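You operate a simulated robot arm through the tools that you are given. There is no shell and no other tool.

You run a simulated robot arm. Do the job below in one go: nothing can be reset, and whatever is moved stays where it is left.

JOB
Shut the two open locks on the rack and put the red key away.
Fine: turn the key back before you press the black lock's shackle; key in the holder's empty gap; the grey lock and other keys stay.

It is judged by the outcome, as a careful person would: the job done as asked, and still so three seconds after it is handed in. It fails if anything else is knocked over, pushed out of place, dropped, spilled or broken.

ROBOT AND FRAMES
A 7-joint arm with a two-finger parallel gripper, fixed in place. Base frame: the origin is at the foot of the arm, x ahead of it, y to its left, z up; the work surface is at about z = 88. Lengths are in cm, angles in degrees, forces in N, time in s.
Its first joint turns from -166.0 to 166.0 degrees. Payload 3.43 kg.
The TCP is the grasp point between the finger pads, 3.4 cm short of the fingertips. In the tool frame z runs along the fingers and y along their closing line. Largest opening 12.8 cm; finger width 2.4, thickness 1.2; the body of the gripper, 4.8 by 13 cm, starts 9.6 cm behind the TCP.
Orientation is that of the tool frame in the base frame, as [roll, pitch, yaw] about the fixed x, y, z axes, in that order (R = Rz(yaw) Ry(pitch) Rx(roll)). With the fingers straight down and closing along the base's y, the tool's x points along the base's -x, its y along +y and its z along -z.

CONTROLS
- The arm moves only by the tool move_arm. Its argument "motion" is a list of rows, each a list of 3 entries, a list of its own where there are three numbers: the shift along the tool's x, y, z in cm, then the turn, a rotation vector about the tool's x, y, z in degrees, then the finger opening in cm, from 0 to 12.8. In form: [[[x, y, z], [wx, wy, wz], gripper], ...]. A call has 1 to 20 rows; each row is the pose to reach, as a shift and turn from the pose commanded when the call began, along the tool's axes at that moment. Rows are played at 5 a second. More than 5 cm and 8.6 degrees between two rows, or a gripper value outside its range, and nothing of the call is played. Where a pose cannot be reached the arm comes as near as it can. A force on the tool above 90 N (or 10 N above the force at the start of the call, whichever is more), or a blocked arm, ends the call early, and 0.2 s more pass. Each finger travels about 15.3 cm/s and halts on what it meets, pressing with about 23 N; the grip force reading is that of the motor and also rises with nothing between the fingers. The clock runs only during rows and for 0.2 s after the last one: add rows that repeat a pose to give the fingers time. The reply holds the time, the measured pose of the TCP, the force on the tool along the base axes, the opening and the grip force, in the units named above and with some noise, with the torque about the TCP (base axes, N m) and any sound that the robot's microphone picked up.
- Cameras (640 x 400 px; columns grow to the right, rows downward): "scene" is fixed at [4.98, -65.21, 170.66]; the picture's right is [0.83, -0.56, 0.00], its down [-0.36, -0.53, -0.77] and it looks along [0.43, 0.64, -0.64] (base axes); focal length 364 px, centre (320, 200). "wrist" rides on the gripper at [7.6, -1.1, -16] in the tool frame; the picture's right is [0.15, 0.99, 0.00], its down [-0.88, 0.13, -0.46] and it looks along [-0.45, 0.07, 0.89] (tool axes); focal length 234 px, centre (320, 200). There is no depth. A picture from a camera that has moved, and an enlarged one, comes with that camera's place and axes in the base frame and with its lens.
- snapshot(camera): a new picture of that camera. The clock stands still meanwhile.
- zoom(camera, box): a new picture of the part [left, top, right, bottom] of that camera's present view, enlarged. The clock stands still meanwhile.
- job_done(): hands the job in; it is judged then, once.

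Nothing tells you positions but the pictures and the camera data. Unless the task says otherwise, let go and move clear before handing in.

The tools are called after ">>>" as a command line: name --argument value ..., lists and objects as JSON in quotes. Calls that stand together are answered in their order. move_arm: Moves the arm, as the interface text tells. Its arguments: {"type":"object","properties":{"motion":{"type":"array","items":{"type":"array"}}},"required":["motion"]} The other tools are called the same way: snapshot (camera) takes a picture; zoom (camera, box) takes an enlarged picture of a part of a camera's view; job_done () hands the job in.

At the start:

```text
t: 0.0
ee_pos: [62.35, -1.64, 128.15]
tool_rot: [-180.0, 0.0, -180.0]
contact_force: [-0.2, 0.2, 0.3]
wrist_torque: [0.02, -0.02, 0.0]
finger_gap: 12.79
gripper_force: 0.0
```

scene: 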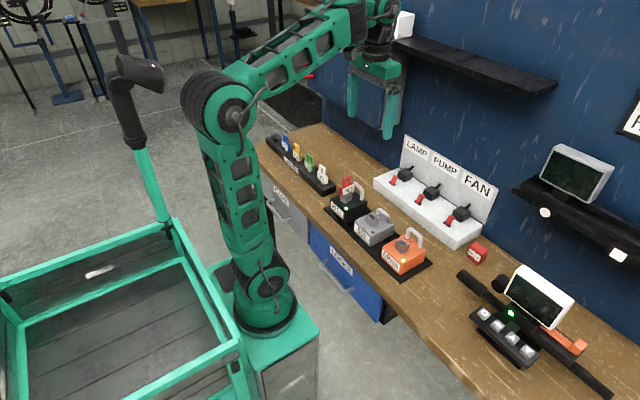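
wrist: 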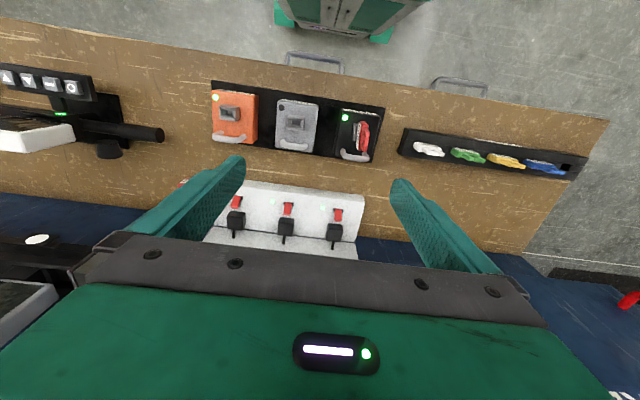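

I see a rack with three padlocks (black with red key, grey, orange) on the bench and a key holder with four keys and a gap further left. I'll zoom in on them before moving anything.

>>> zoom --camera "scene" --box '[310, 160, 450, 290]'

>>> zoom --camera "scene" --box '[250, 120, 350, 210]'

>>> zoom --camera "wrist" --box '[200, 70, 400, 170]'

>>> zoom --camera "wrist" --box '[390, 110, 610, 200]'

```text
3.08 times, centred on (380, 225) of scene
camera zoom: at [4.98, -65.21, 170.66], right [0.83, -0.56, 0.0], down [-0.36, -0.53, -0.77], along [0.43, 0.64, -0.64], focal length 1120 px, centre (135, 123)
```

zoom: 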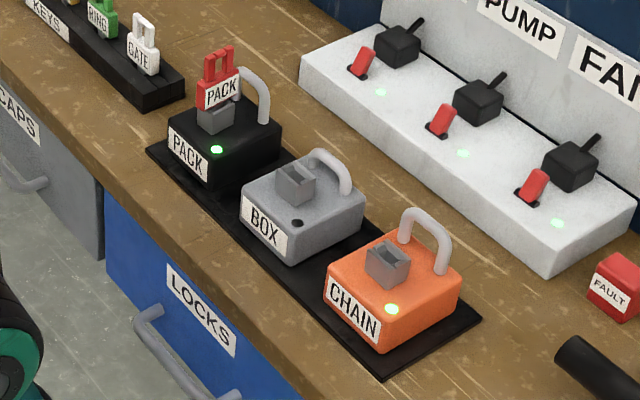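

```text
4.44 times, centred on (300, 165) of scene
camera zoom: at [4.98, -65.21, 170.66], right [0.83, -0.56, 0.0], down [-0.36, -0.53, -0.77], along [0.43, 0.64, -0.64], focal length 1618 px, centre (409, 356)
```

zoom: 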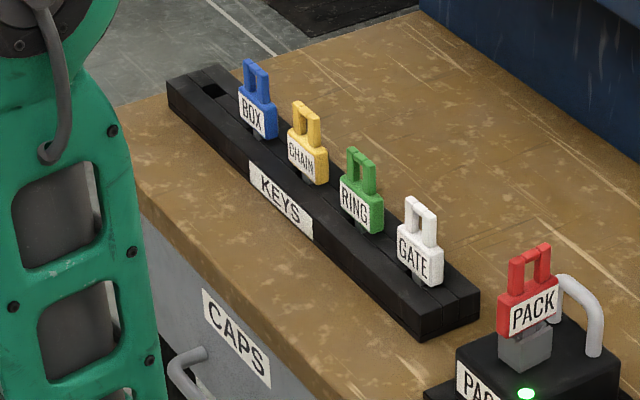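

```text
3.20 times, centred on (300, 120) of wrist
camera zoom: at [54.87, -2.95, 144.21], right [-0.15, 0.99, 0.0], down [0.88, 0.13, 0.45], along [0.45, 0.07, -0.89], focal length 749 px, centre (384, 456)
```

zoom: 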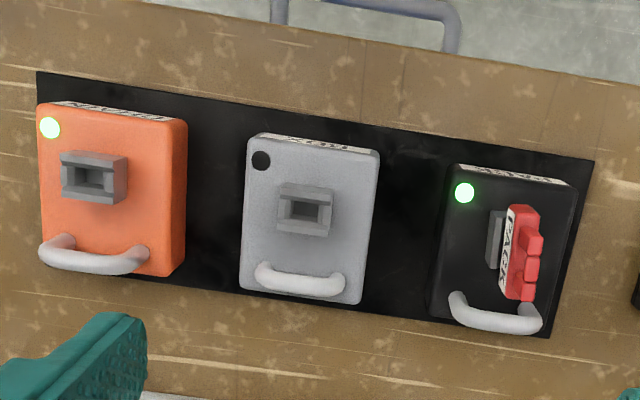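

```text
2.91 times, centred on (500, 155) of wrist
camera zoom: at [54.87, -2.95, 144.21], right [-0.15, 0.99, 0.0], down [0.88, 0.13, 0.45], along [0.45, 0.07, -0.89], focal length 681 px, centre (-204, 331)
```

zoom: 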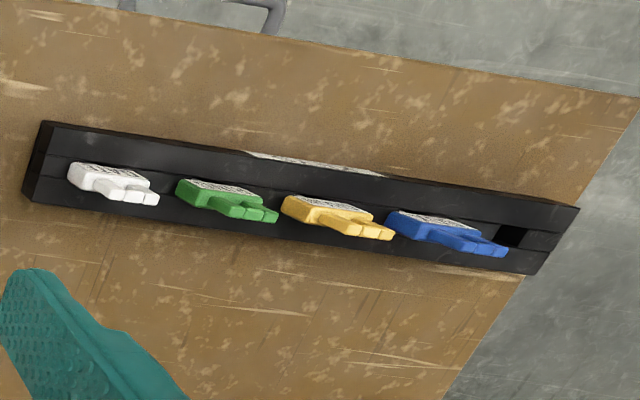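

The black lock (red key, turned so that its label faces the right) and the orange lock look open with green lamps, and the grey one is shut. The holder's empty gap is at its far left end, past the blue key. I'll go lower for a closer look.

>>> move_arm --motion '[[[0.9, 1.3, 3.6], [0, 0, 0], 12.8], [[1.8, 2.6, 7.2], [0, 0, 0], 12.8], [[2.7, 3.9, 10.8], [0, 0, 0], 12.8], [[3.6, 5.2, 14.4], [0, 0, 0], 12.8], [[4.35, 6.64, 18.15], [0, 0, 0], 12.8], [[4.35, 6.64, 18.15], [0, 0, 0], 12.8]]'

>>> snapshot --camera "wrist"

>>> snapshot --camera "scene"

```text
t: 1.4
ee_pos: [56.71, 4.81, 110.48]
tool_rot: [-180.0, 0.7, 179.9]
contact_force: [0.3, 0.5, 0.1]
wrist_torque: [-0.02, -0.01, 0.04]
finger_gap: 12.79
gripper_force: 0.1
```

```text
taken
camera wrist: at [48.99, 3.56, 126.48], right [-0.15, 0.99, 0.0], down [0.87, 0.13, 0.47], along [0.46, 0.07, -0.88], focal length 234 px, centre (320, 200)
```

wrist: 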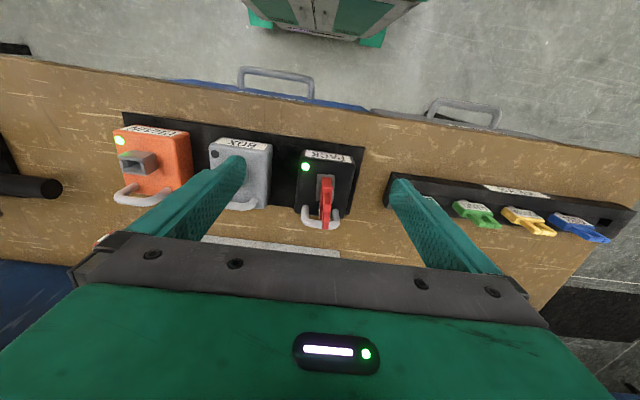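

```text
taken
```

scene: 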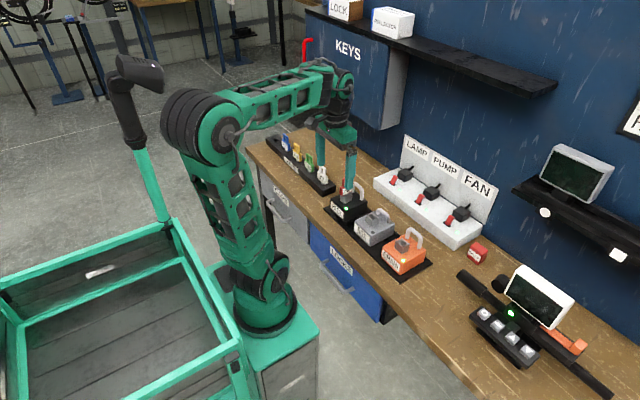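

The arm stopped a little short of where I sent it, so I'll let it settle and read the pose again. Then I'll zoom on the black lock and the key.

>>> move_arm --motion '[[[0, 0, 0], [0, 0, 0], 12.8], [[0, 0, 0], [0, 0, 0], 12.8], [[0, 0, 0], [0, 0, 0], 12.8]]'

>>> zoom --camera "wrist" --box '[260, 130, 380, 240]'

>>> zoom --camera "scene" --box '[320, 170, 400, 230]'

```text
t: 2.2
ee_pos: [56.7, 4.93, 110.47]
tool_rot: [179.9, 0.8, -180.0]
contact_force: [-0.5, -0.6, 0.0]
wrist_torque: [-0.02, -0.01, -0.02]
finger_gap: 12.78
gripper_force: 0.1
```

```text
3.64 times, centred on (320, 185) of wrist
camera zoom: at [49.01, 3.55, 126.51], right [-0.15, 0.99, 0.0], down [0.88, 0.13, 0.47], along [0.46, 0.07, -0.88], focal length 852 px, centre (320, 254)
```

zoom: 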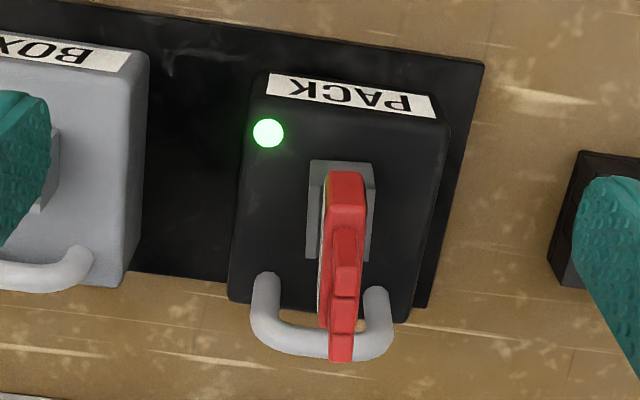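

```text
6.67 times, centred on (360, 200) of scene
camera zoom: at [4.98, -65.21, 170.66], right [0.83, -0.56, 0.0], down [-0.36, -0.53, -0.77], along [0.43, 0.64, -0.64], focal length 2427 px, centre (53, 200)
```

zoom: 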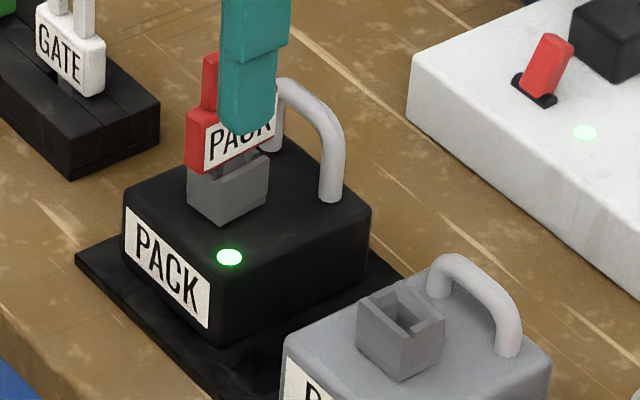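

The black lock's centre is near (64, 6), its shackle near (67.7, 6.4) with its top at about z = 98, and the orange lock is about 26 cm to the right of it. I'll go above the orange lock first, staying high, and look closely.

>>> move_arm --motion '[[[0, 0, -3], [0, 0, 0], 12.8], [[-1, -4, -3], [0, 0, 0], 12.8], [[-1.5, -8, -3], [0, 0, 0], 12.8], [[-2, -12, -3], [0, 0, 0], 9], [[-2.5, -16, -3], [0, 0, 0], 6], [[-3, -20, -3], [0, 0, 0], 3], [[-4, -24.6, -3], [0, 0, 0], 0], [[-4, -24.6, -3], [0, 0, 0], 0], [[-4, -24.6, -3], [0, 0, 0], 0]]'

>>> snapshot --camera "wrist"

>>> zoom --camera "scene" --box '[320, 170, 400, 230]'

>>> snapshot --camera "scene"

```text
t: 4.2
ee_pos: [60.82, -19.83, 113.8]
tool_rot: [180.0, 0.7, 180.0]
contact_force: [-0.7, 0.7, 0.3]
wrist_torque: [-0.03, 0.0, 0.02]
finger_gap: 0.0
gripper_force: 23.3
```

```text
taken
camera wrist: at [53.04, -21.27, 129.72], right [-0.15, 0.99, 0.0], down [0.88, 0.13, 0.47], along [0.46, 0.07, -0.88], focal length 234 px, centre (320, 200)
```

wrist: 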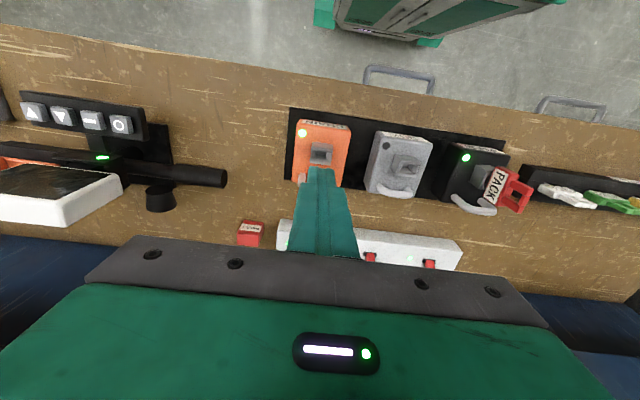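

```text
6.67 times, centred on (360, 200) of scene
camera zoom: at [4.98, -65.21, 170.66], right [0.83, -0.56, 0.0], down [-0.36, -0.53, -0.77], along [0.43, 0.64, -0.64], focal length 2427 px, centre (53, 200)
```

zoom: 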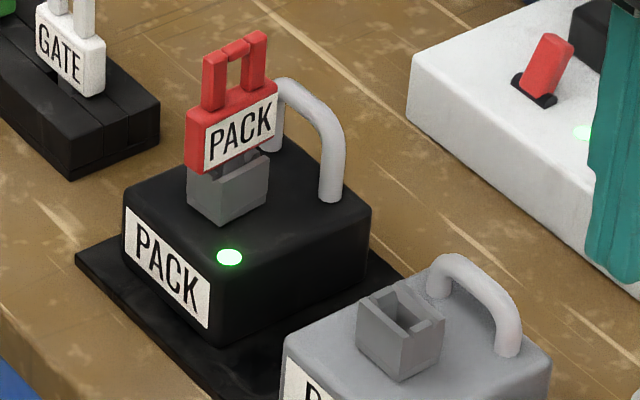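

```text
taken
```

scene: 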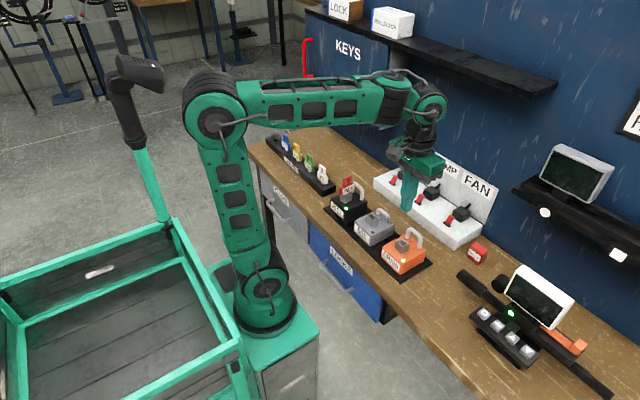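

The tool reads about 1 cm behind what I command in x, so I'll correct from measured poses. Now I'll look at the orange and grey shackles in both views.

>>> zoom --camera "scene" --box '[345, 195, 445, 285]'

>>> zoom --camera "wrist" --box '[280, 100, 540, 230]'

```text
4.44 times, centred on (395, 240) of scene
camera zoom: at [4.98, -65.21, 170.66], right [0.83, -0.56, 0.0], down [-0.36, -0.53, -0.77], along [0.43, 0.64, -0.64], focal length 1618 px, centre (-13, 22)
```

zoom: 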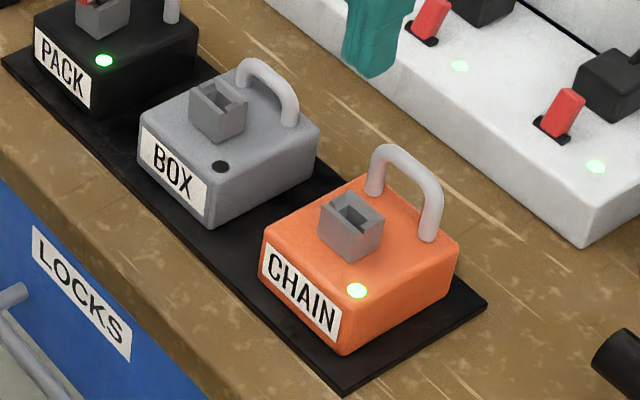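

```text
2.46 times, centred on (410, 165) of wrist
camera zoom: at [53.04, -21.27, 129.72], right [-0.15, 0.99, 0.0], down [0.88, 0.13, 0.47], along [0.46, 0.07, -0.88], focal length 576 px, centre (98, 286)
```

zoom: 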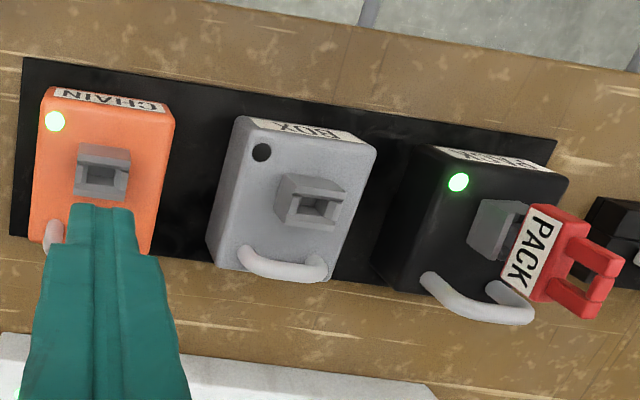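

The orange shackle is centred at about (68, -19.7), with its top near z = 99 (the shut grey one is at about 97.5). I'll go just above it with the fingers closed.

>>> move_arm --motion '[[[-2.4, 0, 2], [0, 0, 0], 0], [[-4.8, 0.1, 4], [0, 0, 0], 0], [[-7.2, 0.1, 6], [0, 0, 0], 0], [[-7.2, 0.1, 6.8], [0, 0, 0], 0], [[-7.2, 0.1, 6.8], [0, 0, 0], 0], [[-7.2, 0.1, 6.8], [0, 0, 0], 0]]'

>>> zoom --camera "scene" --box '[365, 195, 445, 265]'

>>> zoom --camera "wrist" --box '[240, 100, 400, 200]'

```text
t: 5.6
ee_pos: [68.03, -19.59, 106.96]
tool_rot: [-179.9, 0.7, -180.0]
contact_force: [0.1, -0.3, 0.2]
wrist_torque: [0.01, 0.01, 0.01]
finger_gap: 0.0
gripper_force: 23.0
```

```text
5.71 times, centred on (405, 230) of scene
camera zoom: at [4.98, -65.21, 170.66], right [0.83, -0.56, 0.0], down [-0.36, -0.53, -0.77], along [0.43, 0.64, -0.64], focal length 2080 px, centre (-166, 29)
```

zoom: 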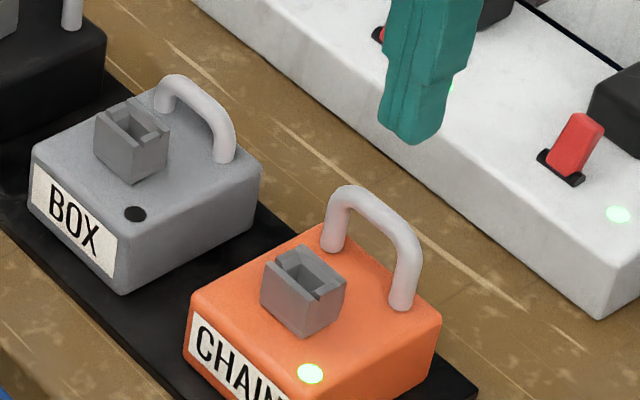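

```text
4.00 times, centred on (320, 150) of wrist
camera zoom: at [60.34, -20.88, 122.98], right [-0.15, 0.99, 0.0], down [0.88, 0.13, 0.47], along [0.46, 0.07, -0.88], focal length 937 px, centre (320, 400)
```

zoom: 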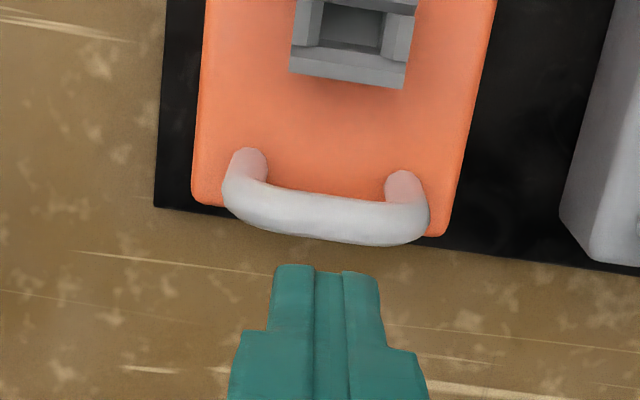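

From the wrist view the closed fingertips are about 0.75 cm too far forward and 0.3 cm too far right of the shackle's middle. I'll correct that and press down in small steps.

>>> move_arm --motion '[[[0.75, 0.3, 1], [0, 0, 0], 0], [[0.75, 0.3, 2.5], [0, 0, 0], 0], [[0.75, 0.3, 3.3], [0, 0, 0], 0], [[0.75, 0.3, 3.3], [0, 0, 0], 0]]'

>>> zoom --camera "scene" --box '[365, 195, 445, 265]'

>>> zoom --camera "wrist" --box '[240, 100, 400, 200]'

```text
t: 6.6
ee_pos: [67.09, -19.28, 103.75]
tool_rot: [180.0, 0.8, -179.9]
contact_force: [-0.6, -0.1, -0.2]
wrist_torque: [-0.01, -0.02, 0.01]
finger_gap: 0.02
gripper_force: 23.1
```

```text
5.71 times, centred on (405, 230) of scene
camera zoom: at [4.98, -65.21, 170.66], right [0.83, -0.56, 0.0], down [-0.36, -0.53, -0.77], along [0.43, 0.64, -0.64], focal length 2080 px, centre (-166, 29)
```

zoom: 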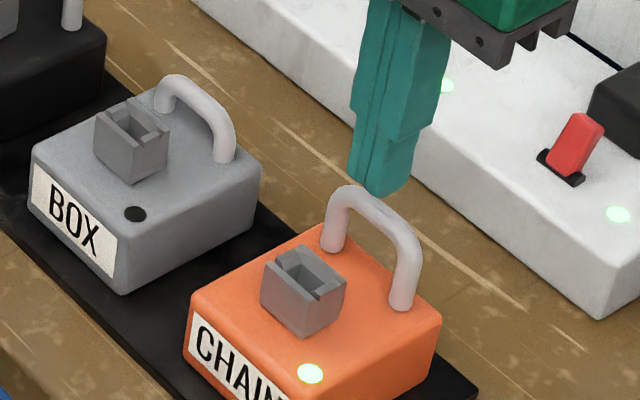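

```text
4.00 times, centred on (320, 150) of wrist
camera zoom: at [59.44, -20.46, 119.66], right [-0.15, 0.99, 0.0], down [0.88, 0.13, 0.47], along [0.46, 0.07, -0.88], focal length 937 px, centre (320, 400)
```

zoom: 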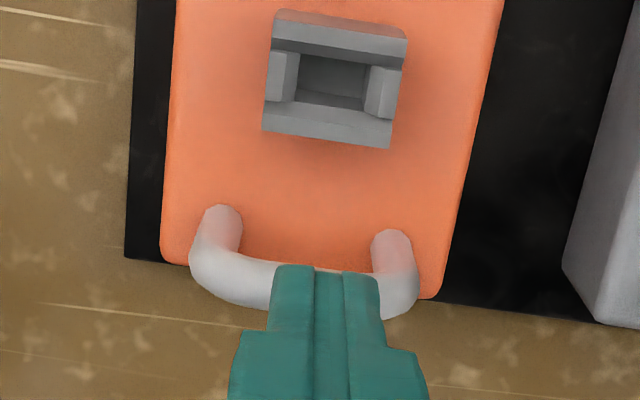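

The tips are now over the bar, about 0.3 cm left of its middle. I'll shift back slightly and press down in small steps, listening for a click.

>>> move_arm --motion '[[[-0.1, -0.3, 0.3], [0, 0, 0], 0], [[-0.1, -0.3, 0.8], [0, 0, 0], 0], [[-0.1, -0.3, 1.1], [0, 0, 0], 0], [[-0.1, -0.3, 1.4], [0, 0, 0], 0], [[-0.1, -0.3, 1.7], [0, 0, 0], 0], [[-0.1, -0.3, 2.0], [0, 0, 0], 0], [[-0.1, -0.3, 2.3], [0, 0, 0], 0]]'

>>> zoom --camera "scene" --box '[365, 195, 445, 265]'

```text
t: 8.2
ee_pos: [67.37, -19.47, 101.31]
tool_rot: [180.0, 0.7, -180.0]
contact_force: [-0.8, -1.2, 1.1]
wrist_torque: [-0.03, -0.01, 0.01]
finger_gap: 0.02
gripper_force: 23.1
```

```text
5.71 times, centred on (405, 230) of scene
camera zoom: at [4.98, -65.21, 170.66], right [0.83, -0.56, 0.0], down [-0.36, -0.53, -0.77], along [0.43, 0.64, -0.64], focal length 2080 px, centre (-166, 29)
```

zoom: 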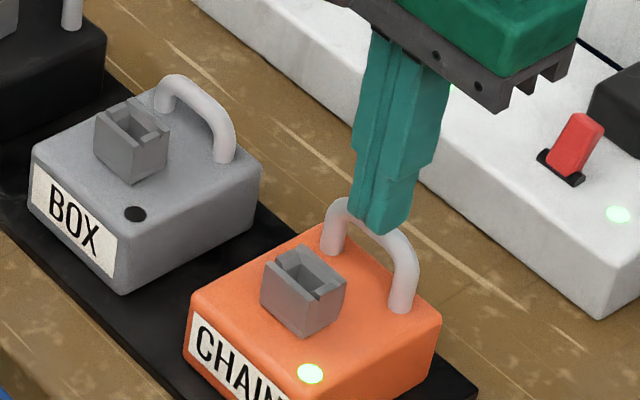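

The shackle is going down with the fingers at very little force and there's no click yet, so I'll keep pressing in small steps.

>>> move_arm --motion '[[[0, 0, 0.25], [0, 0, 0], 0], [[0, 0, 0.5], [0, 0, 0], 0], [[0, 0, 0.75], [0, 0, 0], 0], [[0, 0, 1.0], [0, 0, 0], 0], [[0, 0, 1.2], [0, 0, 0], 0], [[0, 0, 1.4], [0, 0, 0], 0]]'

>>> zoom --camera "scene" --box '[365, 195, 445, 265]'

```text
t: 9.6
ee_pos: [67.39, -19.4, 100.12]
tool_rot: [180.0, 0.7, -179.8]
contact_force: [0.5, 0.3, 2.0]
wrist_torque: [-0.01, 0.01, -0.04]
finger_gap: 0.0
gripper_force: 23.6
```

```text
5.71 times, centred on (405, 230) of scene
camera zoom: at [4.98, -65.21, 170.66], right [0.83, -0.56, 0.0], down [-0.36, -0.53, -0.77], along [0.43, 0.64, -0.64], focal length 2080 px, centre (-166, 29)
```

zoom: 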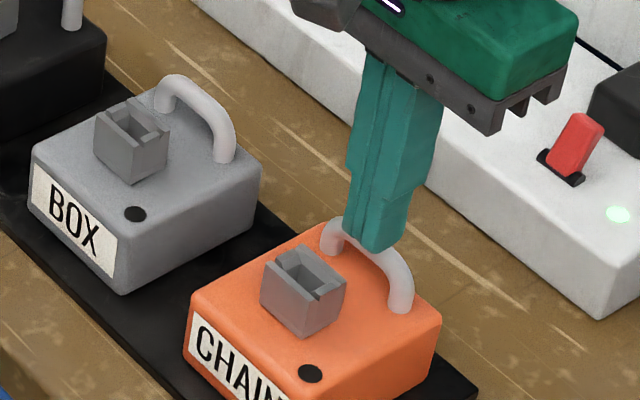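

The orange lamp has gone dark with the shackle down. I'll lift straight up and check that it stays shut.

>>> move_arm --motion '[[[0, 0, -1], [0, 0, 0], 0], [[0, 0, -3], [0, 0, 0], 0], [[0, 0, -6], [0, 0, 0], 0], [[0, 0, -10], [0, 0, 0], 0], [[0, 0, -13], [0, 0, 0], 0], [[0, 0, -13], [0, 0, 0], 0]]'

>>> zoom --camera "scene" --box '[365, 195, 445, 265]'

>>> snapshot --camera "wrist"

```text
t: 11.0
ee_pos: [67.16, -19.57, 113.08]
tool_rot: [-180.0, 0.7, -179.9]
contact_force: [0.1, 1.2, -0.8]
wrist_torque: [-0.01, 0.0, 0.02]
finger_gap: 0.01
gripper_force: 23.2
```

```text
5.71 times, centred on (405, 230) of scene
camera zoom: at [4.98, -65.21, 170.66], right [0.83, -0.56, 0.0], down [-0.36, -0.53, -0.77], along [0.43, 0.64, -0.64], focal length 2080 px, centre (-166, 29)
```

zoom: 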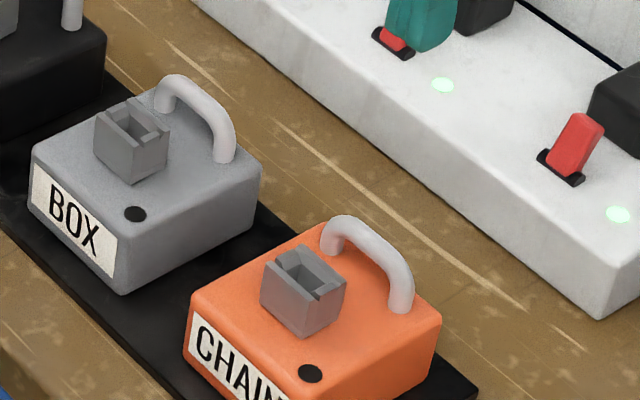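

```text
taken
camera wrist: at [59.51, -20.78, 129.06], right [-0.15, 0.99, 0.0], down [0.88, 0.13, 0.47], along [0.46, 0.07, -0.88], focal length 234 px, centre (320, 200)
```

wrist: 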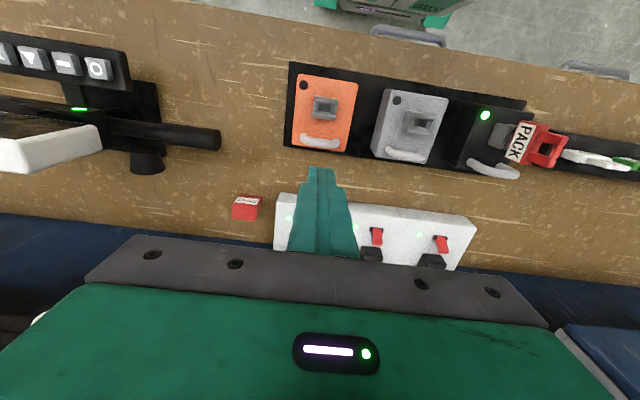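

The orange lock is shut and staying shut. Now I'll go above the black lock's key with the fingers open and look at it from close by.

>>> move_arm --motion '[[[0.6, 4.3, 0], [0, 0, 0], 0], [[1.2, 8.6, 0], [0, 0, 0], 0], [[1.8, 12.9, 0], [0, 0, 0], 2], [[2.5, 17.3, 0], [0, 0, 0], 4], [[3.1, 21.6, 0], [0, 0, 0], 6], [[3.76, 25.97, 0], [0, 0, 0], 6], [[3.76, 25.97, 0], [0, 0, 0], 6], [[3.76, 25.97, 0], [0, 0, 0], 6]]'

>>> snapshot --camera "wrist"

>>> zoom --camera "wrist" --box '[240, 110, 400, 210]'

>>> zoom --camera "scene" --box '[310, 150, 400, 220]'

```text
t: 12.8
ee_pos: [63.57, 6.41, 112.79]
tool_rot: [180.0, 0.6, 180.0]
contact_force: [-0.1, -0.7, -0.8]
wrist_torque: [-0.01, 0.02, 0.01]
finger_gap: 5.99
gripper_force: 0.0
```

```text
taken
camera wrist: at [55.81, 4.99, 128.86], right [-0.15, 0.99, 0.0], down [0.88, 0.13, 0.47], along [0.46, 0.07, -0.88], focal length 234 px, centre (320, 200)
```

wrist: 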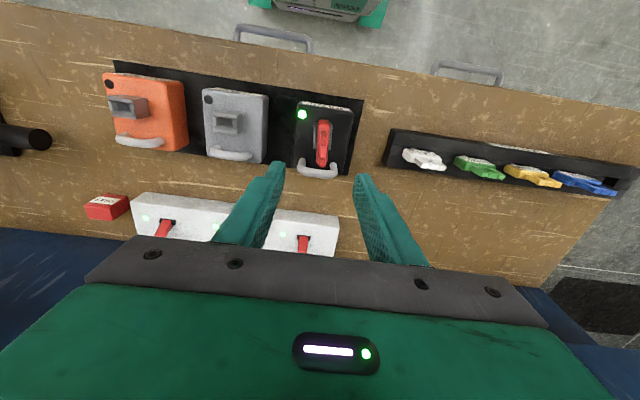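

```text
4.00 times, centred on (320, 160) of wrist
camera zoom: at [55.81, 4.99, 128.86], right [-0.15, 0.99, 0.0], down [0.88, 0.13, 0.47], along [0.46, 0.07, -0.88], focal length 937 px, centre (320, 360)
```

zoom: 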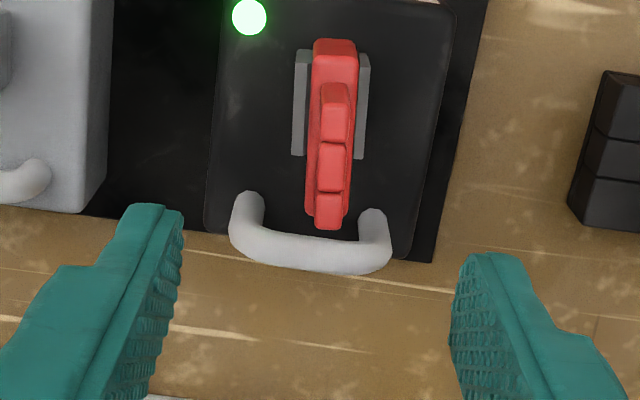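

```text
5.71 times, centred on (355, 185) of scene
camera zoom: at [4.98, -65.21, 170.66], right [0.83, -0.56, 0.0], down [-0.36, -0.53, -0.77], along [0.43, 0.64, -0.64], focal length 2080 px, centre (120, 286)
```

zoom: 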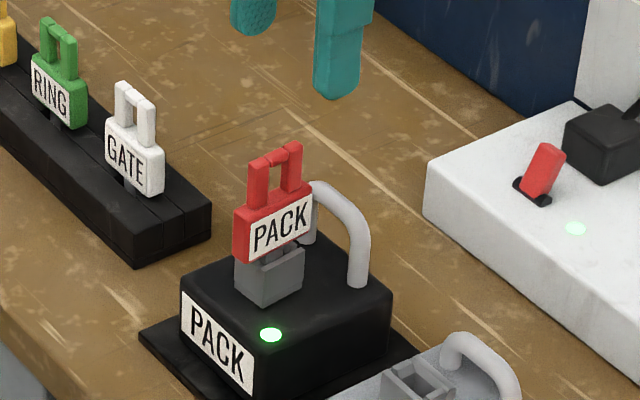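

The key's flat runs nearly along x, about 6° off, and its axis is near (63.2, 6.5). Its plate spans about z = 98 to 100.7 and its loop reaches about 103.7. I'll straddle it with open fingers, tilted to match, and check the centring.

>>> move_arm --motion '[[[0.37, 0.12, 2], [0, 0, -3], 6], [[0.37, 0.12, 4], [0, 0, -6], 6], [[0.37, 0.12, 6], [0, 0, -6], 6], [[0.37, 0.12, 7.5], [0, 0, -6], 6], [[0.37, 0.12, 8.8], [0, 0, -6], 6], [[0.37, 0.12, 8.8], [0, 0, -6], 6], [[0.37, 0.12, 8.8], [0, 0, -6], 6]]'

>>> zoom --camera "wrist" --box '[240, 110, 400, 210]'

>>> zoom --camera "scene" --box '[310, 150, 400, 220]'

```text
t: 14.4
ee_pos: [63.23, 6.66, 104.2]
tool_rot: [-179.8, 0.6, -174.0]
contact_force: [-0.1, 0.8, -0.3]
wrist_torque: [-0.01, -0.01, 0.01]
finger_gap: 6.0
gripper_force: 0.0
```

```text
4.00 times, centred on (320, 160) of wrist
camera zoom: at [55.61, 4.49, 120.17], right [-0.25, 0.97, 0.0], down [0.86, 0.22, 0.47], along [0.45, 0.11, -0.88], focal length 937 px, centre (320, 360)
```

zoom: 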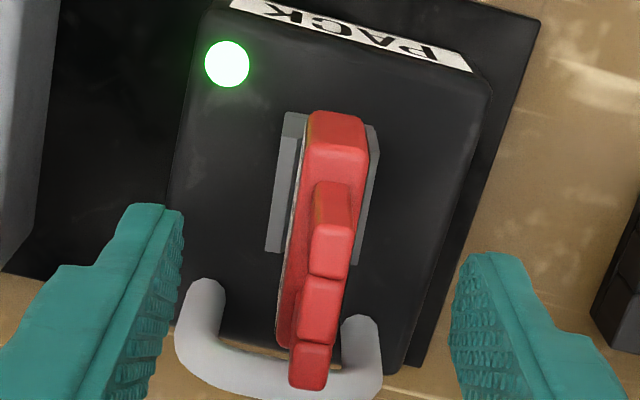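

```text
5.71 times, centred on (355, 185) of scene
camera zoom: at [4.98, -65.21, 170.66], right [0.83, -0.56, 0.0], down [-0.36, -0.53, -0.77], along [0.43, 0.64, -0.64], focal length 2080 px, centre (120, 286)
```

zoom: 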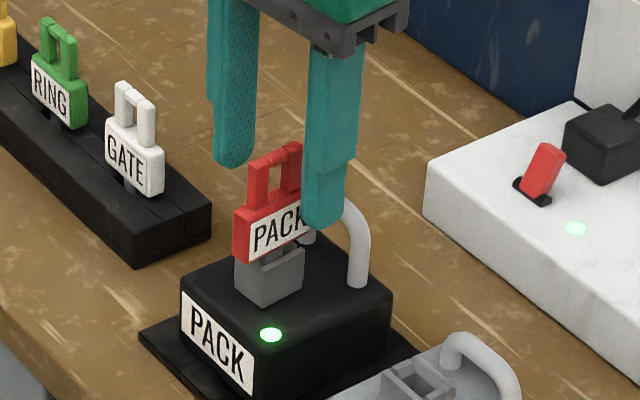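

The gripper is lined up with the key and sits about 0.27 cm too far forward of its axis. I'll shift, go down to plate height and close on it gently.

>>> move_arm --motion '[[[0.27, 0, 1], [0, 0, 0], 6], [[0.27, 0, 2.5], [0, 0, 0], 5], [[0.27, 0, 3.6], [0, 0, 0], 4], [[0.27, 0, 3.6], [0, 0, 0], 4]]'

>>> zoom --camera "wrist" --box '[240, 110, 400, 210]'

>>> zoom --camera "scene" --box '[320, 170, 390, 220]'

```text
t: 15.4
ee_pos: [63.05, 6.58, 100.58]
tool_rot: [-179.9, 0.7, -173.9]
contact_force: [-0.1, -0.7, -0.8]
wrist_torque: [0.02, 0.01, -0.01]
finger_gap: 3.98
gripper_force: 0.1
```

```text
4.00 times, centred on (320, 160) of wrist
camera zoom: at [55.42, 4.5, 116.49], right [-0.25, 0.97, 0.0], down [0.86, 0.22, 0.47], along [0.45, 0.11, -0.88], focal length 937 px, centre (320, 360)
```

zoom: 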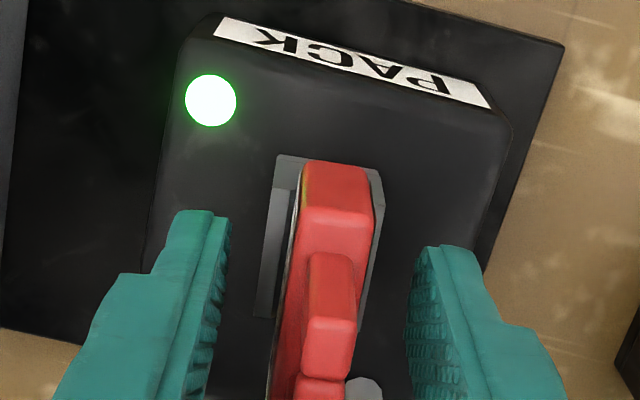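

```text
8.00 times, centred on (355, 195) of scene
camera zoom: at [4.98, -65.21, 170.66], right [0.83, -0.56, 0.0], down [-0.36, -0.53, -0.77], along [0.43, 0.64, -0.64], focal length 2912 px, centre (40, 240)
```

zoom: 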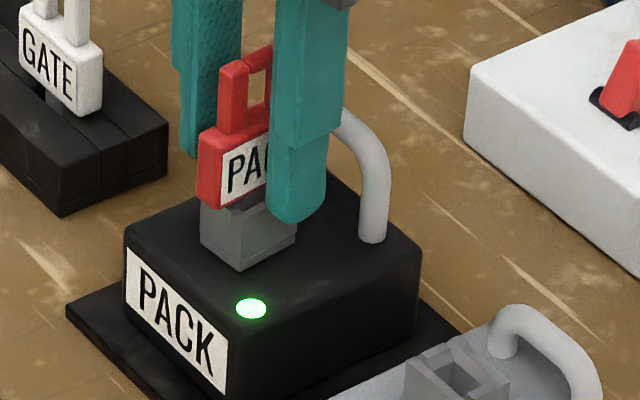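

The fingers straddle the plate with the tips just above the block. I'll nudge by a millimetre and close slowly.

>>> move_arm --motion '[[[0.12, -0.07, 0], [0, 0, 0], 3], [[0.12, -0.07, 0], [0, 0, 0], 2.2], [[0.12, -0.07, 0], [0, 0, 0], 1.6], [[0.12, -0.07, 0], [0, 0, 0], 1.2], [[0.12, -0.07, 0], [0, 0, 0], 0.8], [[0.12, -0.07, 0], [0, 0, 0], 0.4], [[0.12, -0.07, 0], [0, 0, 0], 0], [[0.12, -0.07, 0], [0, 0, 0], 0]]'

>>> zoom --camera "wrist" --box '[240, 110, 400, 210]'

```text
t: 17.2
ee_pos: [62.83, 6.54, 100.53]
tool_rot: [-179.9, 0.8, -174.0]
contact_force: [-0.8, 0.1, 0.1]
wrist_torque: [0.01, 0.01, 0.02]
finger_gap: 1.33
gripper_force: 23.2
```

```text
4.00 times, centred on (320, 160) of wrist
camera zoom: at [55.26, 4.41, 116.49], right [-0.25, 0.97, 0.0], down [0.86, 0.22, 0.47], along [0.45, 0.11, -0.88], focal length 937 px, centre (320, 360)
```

zoom: 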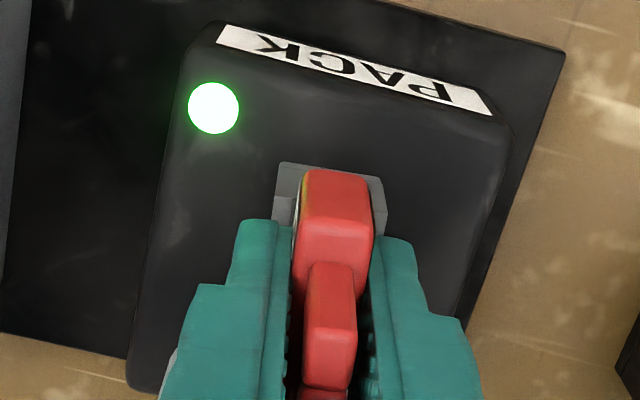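

I have the key (1.33 cm thick). Now I'll turn it back clockwise as seen from above, in small steps, watching the torque.

>>> move_arm --motion '[[[0, 0, 0], [0, 0, 5], 0], [[0, 0, 0], [0, 0, 10], 0], [[0, 0, 0], [0, 0, 15], 0], [[0, 0, 0], [0, 0, 20], 0], [[0, 0, 0], [0, 0, 20], 0]]'

>>> zoom --camera "scene" --box '[320, 170, 390, 220]'

>>> zoom --camera "wrist" --box '[240, 110, 400, 210]'

```text
t: 18.4
ee_pos: [62.81, 6.42, 100.65]
tool_rot: [179.9, 0.6, 166.0]
contact_force: [-2.3, 6.6, -0.3]
wrist_torque: [0.39, 0.11, 0.08]
finger_gap: 1.3
gripper_force: 23.0
```

```text
8.00 times, centred on (355, 195) of scene
camera zoom: at [4.98, -65.21, 170.66], right [0.83, -0.56, 0.0], down [-0.36, -0.53, -0.77], along [0.43, 0.64, -0.64], focal length 2912 px, centre (40, 240)
```

zoom: 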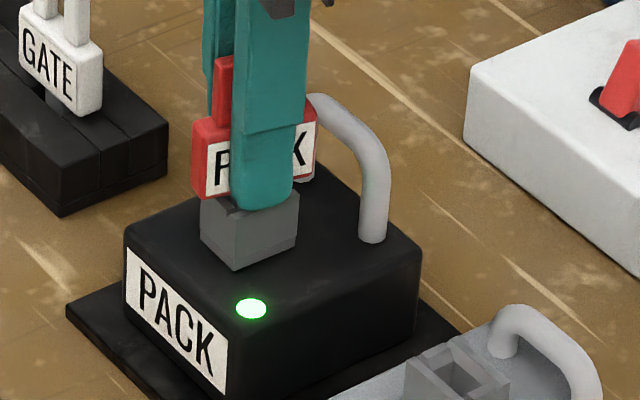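

```text
4.00 times, centred on (320, 160) of wrist
camera zoom: at [55.03, 7.09, 116.58], right [0.1, 1.0, 0.0], down [0.88, -0.09, 0.47], along [0.46, -0.04, -0.88], focal length 937 px, centre (320, 360)
```

zoom: 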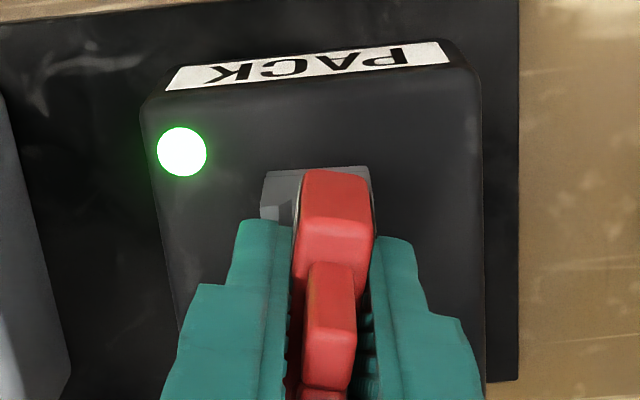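

The key turns freely and the rack hasn't moved. There's a small sideways load of about 6.6 N in y, so I'll ease 0.1 cm that way and keep turning.

>>> move_arm --motion '[[[0.02, 0.1, 0], [0, 0, 2], 0], [[0.02, 0.1, 0], [0, 0, 6], 0], [[0.02, 0.1, 0], [0, 0, 10], 0], [[0.02, 0.1, 0], [0, 0, 10], 0]]'

```text
t: 19.4
ee_pos: [62.83, 6.66, 100.7]
tool_rot: [179.7, 0.6, 156.0]
contact_force: [3.3, 2.3, -1.1]
wrist_torque: [-0.01, -0.13, 0.48]
finger_gap: 1.3
gripper_force: 23.0
```

Some resistance to turning has appeared at 30° (0.48 N m). I'll look before going on.

>>> zoom --camera "scene" --box '[320, 170, 390, 220]'

>>> zoom --camera "wrist" --box '[240, 110, 400, 210]'

```text
8.00 times, centred on (355, 195) of scene
camera zoom: at [4.98, -65.21, 170.66], right [0.83, -0.56, 0.0], down [-0.36, -0.53, -0.77], along [0.43, 0.64, -0.64], focal length 2912 px, centre (40, 240)
```

zoom: 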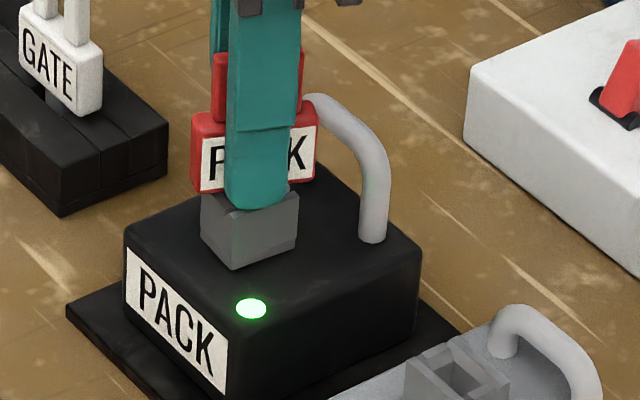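

```text
4.00 times, centred on (320, 160) of wrist
camera zoom: at [55.3, 8.46, 116.6], right [0.27, 0.96, 0.0], down [0.85, -0.24, 0.47], along [0.45, -0.12, -0.88], focal length 937 px, centre (320, 360)
```

zoom: 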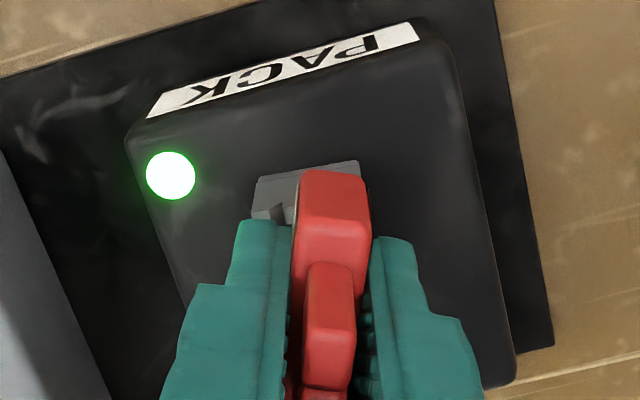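

I want to know whether the keyway block is turning together with the key. I'll take a tighter zoom on it in both cameras.

>>> zoom --camera "wrist" --box '[295, 140, 345, 172]'

>>> zoom --camera "scene" --box '[338, 185, 364, 206]'

```text
12.50 times, centred on (320, 156) of wrist
camera zoom: at [55.3, 8.46, 116.6], right [0.27, 0.96, 0.0], down [0.85, -0.24, 0.47], along [0.45, -0.12, -0.88], focal length 2927 px, centre (320, 750)
```

zoom: 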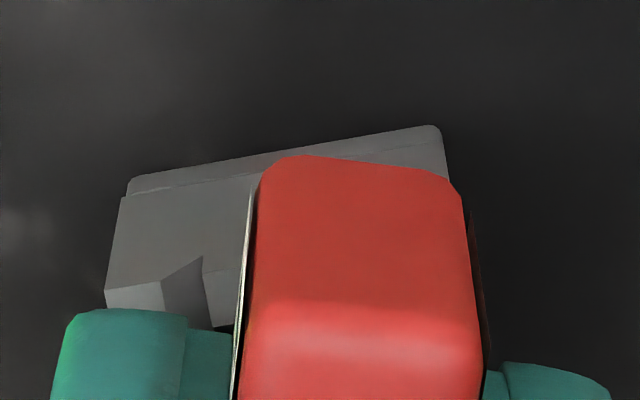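

```text
16.00 times, centred on (351, 196) of scene
camera zoom: at [4.98, -65.21, 170.66], right [0.83, -0.56, 0.0], down [-0.36, -0.53, -0.77], along [0.43, 0.64, -0.64], focal length 5824 px, centre (-176, 272)
```

zoom: 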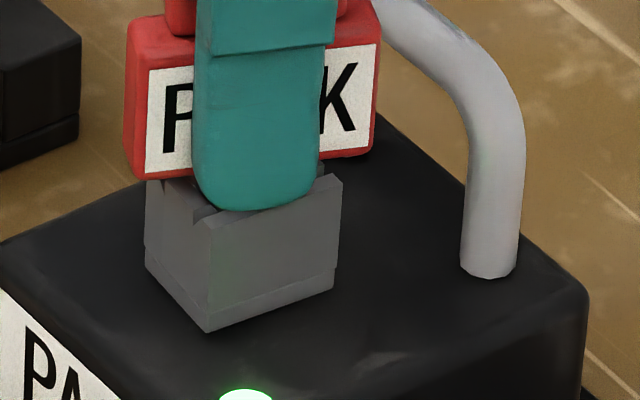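

The block is turning with the key but lags about 18° because the key has play in its slot. Resistance is low, so I'll carry on turning in stages.

>>> move_arm --motion '[[[0, 0, 0], [0, 0, 5], 0], [[0, 0, 0], [0, 0, 10], 0], [[0, 0, 0], [0, 0, 15], 0], [[0, 0, 0], [0, 0, 20], 0], [[0, 0, 0], [0, 0, 20], 0]]'

>>> zoom --camera "scene" --box '[338, 185, 364, 206]'

>>> zoom --camera "wrist" --box '[240, 110, 400, 210]'

```text
t: 20.6
ee_pos: [62.78, 6.61, 100.53]
tool_rot: [179.6, 0.5, 136.1]
contact_force: [-0.4, 11.9, 2.2]
wrist_torque: [0.26, 0.07, 0.94]
finger_gap: 2.19
gripper_force: 23.1
```

```text
16.00 times, centred on (351, 196) of scene
camera zoom: at [4.98, -65.21, 170.66], right [0.83, -0.56, 0.0], down [-0.36, -0.53, -0.77], along [0.43, 0.64, -0.64], focal length 5824 px, centre (-176, 272)
```

zoom: 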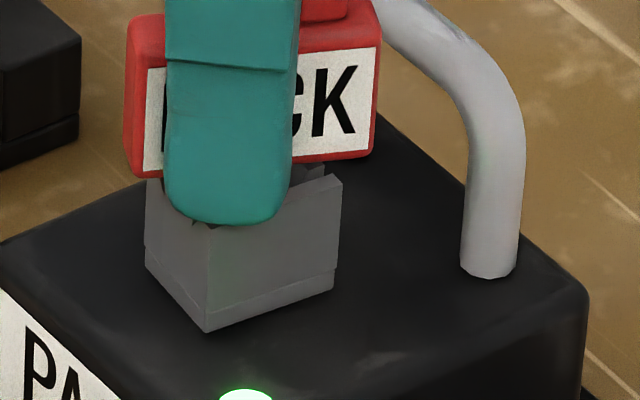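

```text
4.00 times, centred on (320, 160) of wrist
camera zoom: at [56.39, 10.89, 116.58], right [0.58, 0.81, 0.01], down [0.72, -0.52, 0.46], along [0.38, -0.26, -0.89], focal length 937 px, centre (320, 360)
```

zoom: 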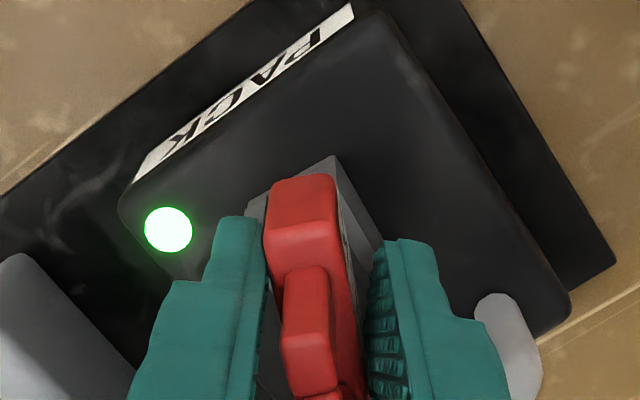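

That was the wrong way: the block stopped after 12° and the gripper began to slip around the key. The tag has labels on both faces, so home must be anticlockwise. I'll reverse carefully.

>>> move_arm --motion '[[[0, 0, 0], [0, 0, -6], 0], [[0, 0, 0], [0, 0, -12], 0], [[0, 0, 0], [0, 0, -18], 0], [[0, 0, 0], [0, 0, -24], 0], [[0, 0, 0], [0, 0, -30], 0], [[0, 0, 0], [0, 0, -36], 0], [[0, 0, 0], [0, 0, -36], 0]]'

>>> zoom --camera "scene" --box '[338, 185, 364, 206]'

>>> zoom --camera "wrist" --box '[240, 110, 400, 210]'

```text
t: 22.2
ee_pos: [62.71, 6.51, 100.5]
tool_rot: [179.8, 0.5, 172.0]
contact_force: [-0.7, -0.1, -0.5]
wrist_torque: [-0.01, -0.05, 0.0]
finger_gap: 1.29
gripper_force: 23.2
```

```text
16.00 times, centred on (351, 196) of scene
camera zoom: at [4.98, -65.21, 170.66], right [0.83, -0.56, 0.0], down [-0.36, -0.53, -0.77], along [0.43, 0.64, -0.64], focal length 5824 px, centre (-176, 272)
```

zoom: 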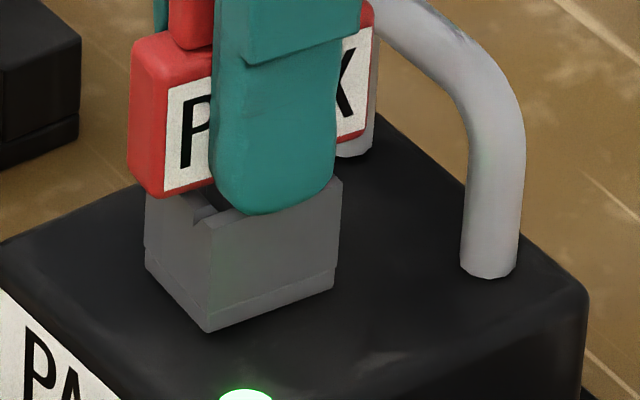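

```text
4.00 times, centred on (320, 160) of wrist
camera zoom: at [55.03, 6.28, 116.51], right [-0.01, 1.0, 0.0], down [0.89, 0.01, 0.47], along [0.47, 0.0, -0.89], focal length 937 px, centre (320, 360)
```

zoom: 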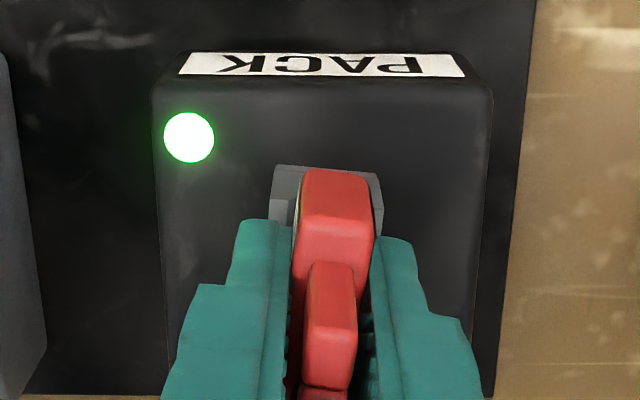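

The key is seated squarely between the pads again with no load. I'll continue anticlockwise.

>>> move_arm --motion '[[[0, 0, 0], [0, 0, -6], 0], [[0, 0, 0], [0, 0, -12], 0], [[0, 0, 0], [0, 0, -18], 0], [[0, 0, 0], [0, 0, -24], 0], [[0, 0, 0], [0, 0, -30], 0], [[0, 0, 0], [0, 0, -36], 0], [[0, 0, 0], [0, 0, -36], 0]]'

>>> zoom --camera "scene" --box '[338, 185, 364, 206]'

>>> zoom --camera "wrist" --box '[240, 110, 400, 210]'

```text
t: 23.8
ee_pos: [62.75, 6.59, 100.67]
tool_rot: [-179.7, 0.5, -151.9]
contact_force: [0.6, -6.0, -0.3]
wrist_torque: [-0.27, -0.02, 0.0]
finger_gap: 1.32
gripper_force: 23.3
```

```text
16.00 times, centred on (351, 196) of scene
camera zoom: at [4.98, -65.21, 170.66], right [0.83, -0.56, 0.0], down [-0.36, -0.53, -0.77], along [0.43, 0.64, -0.64], focal length 5824 px, centre (-176, 272)
```

zoom: 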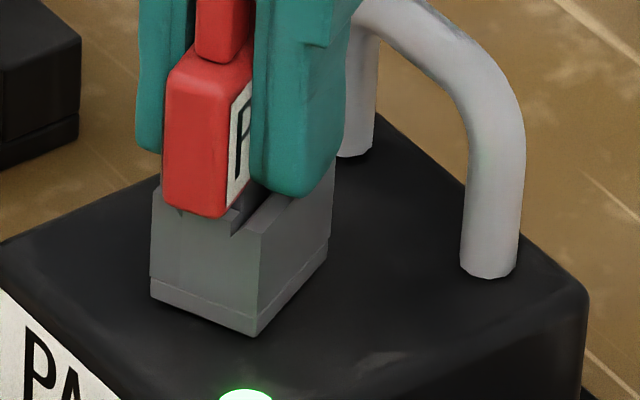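

```text
4.00 times, centred on (320, 160) of wrist
camera zoom: at [56.52, 1.86, 116.56], right [-0.59, 0.8, -0.01], down [0.71, 0.53, 0.46], along [0.38, 0.27, -0.89], focal length 937 px, centre (320, 360)
```

zoom: 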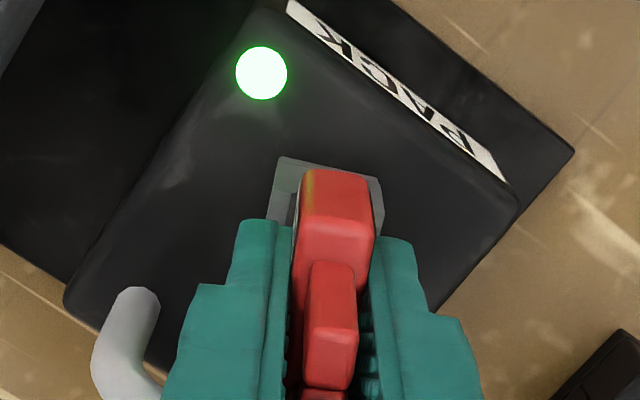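

The block now turns freely with the key, so anticlockwise is right. I'll continue and let the tool follow the key's axis so the side load drops.

>>> move_arm --motion '[[[0.08, -0.2, 0], [0, 0, -6], 0], [[0.08, -0.23, 0], [0, 0, -12], 0], [[0.076, -0.257, 0], [0, 0, -18], 0], [[0.069, -0.282, 0], [0, 0, -24], 0], [[0.06, -0.307, 0], [0, 0, -30], 0], [[0.048, -0.33, 0], [0, 0, -36], 0], [[0.048, -0.33, 0], [0, 0, -36], 0]]'

>>> zoom --camera "scene" --box '[338, 185, 364, 206]'

>>> zoom --camera "wrist" --box '[240, 110, 400, 210]'

```text
t: 25.4
ee_pos: [62.88, 6.28, 100.58]
tool_rot: [-179.4, 0.3, -115.9]
contact_force: [-1.1, 5.1, -0.5]
wrist_torque: [0.29, 0.07, -0.01]
finger_gap: 1.3
gripper_force: 22.3
```

```text
16.00 times, centred on (351, 196) of scene
camera zoom: at [4.98, -65.21, 170.66], right [0.83, -0.56, 0.0], down [-0.36, -0.53, -0.77], along [0.43, 0.64, -0.64], focal length 5824 px, centre (-176, 272)
```

zoom: 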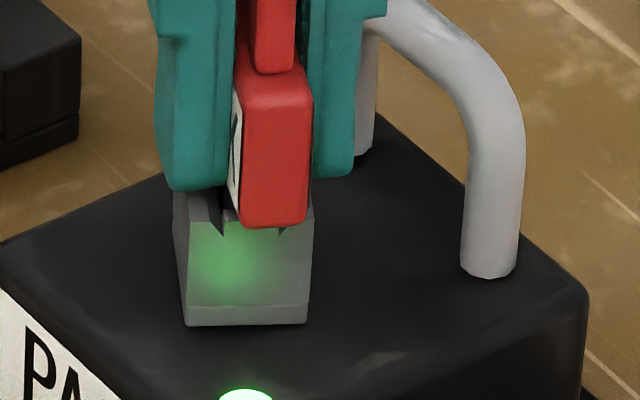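

```text
4.00 times, centred on (320, 160) of wrist
camera zoom: at [60.47, -1.22, 116.6], right [-0.95, 0.3, -0.01], down [0.26, 0.85, 0.46], along [0.15, 0.43, -0.89], focal length 937 px, centre (320, 360)
```

zoom: 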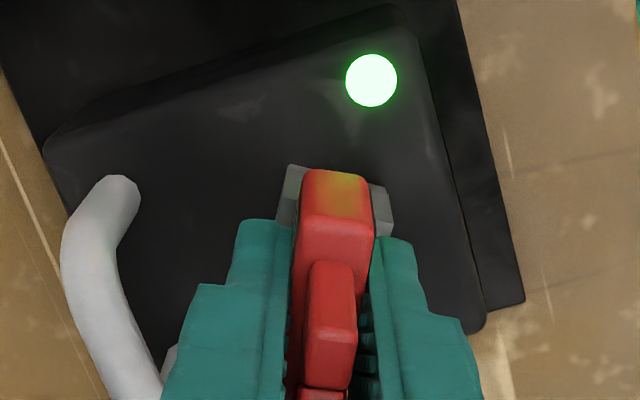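

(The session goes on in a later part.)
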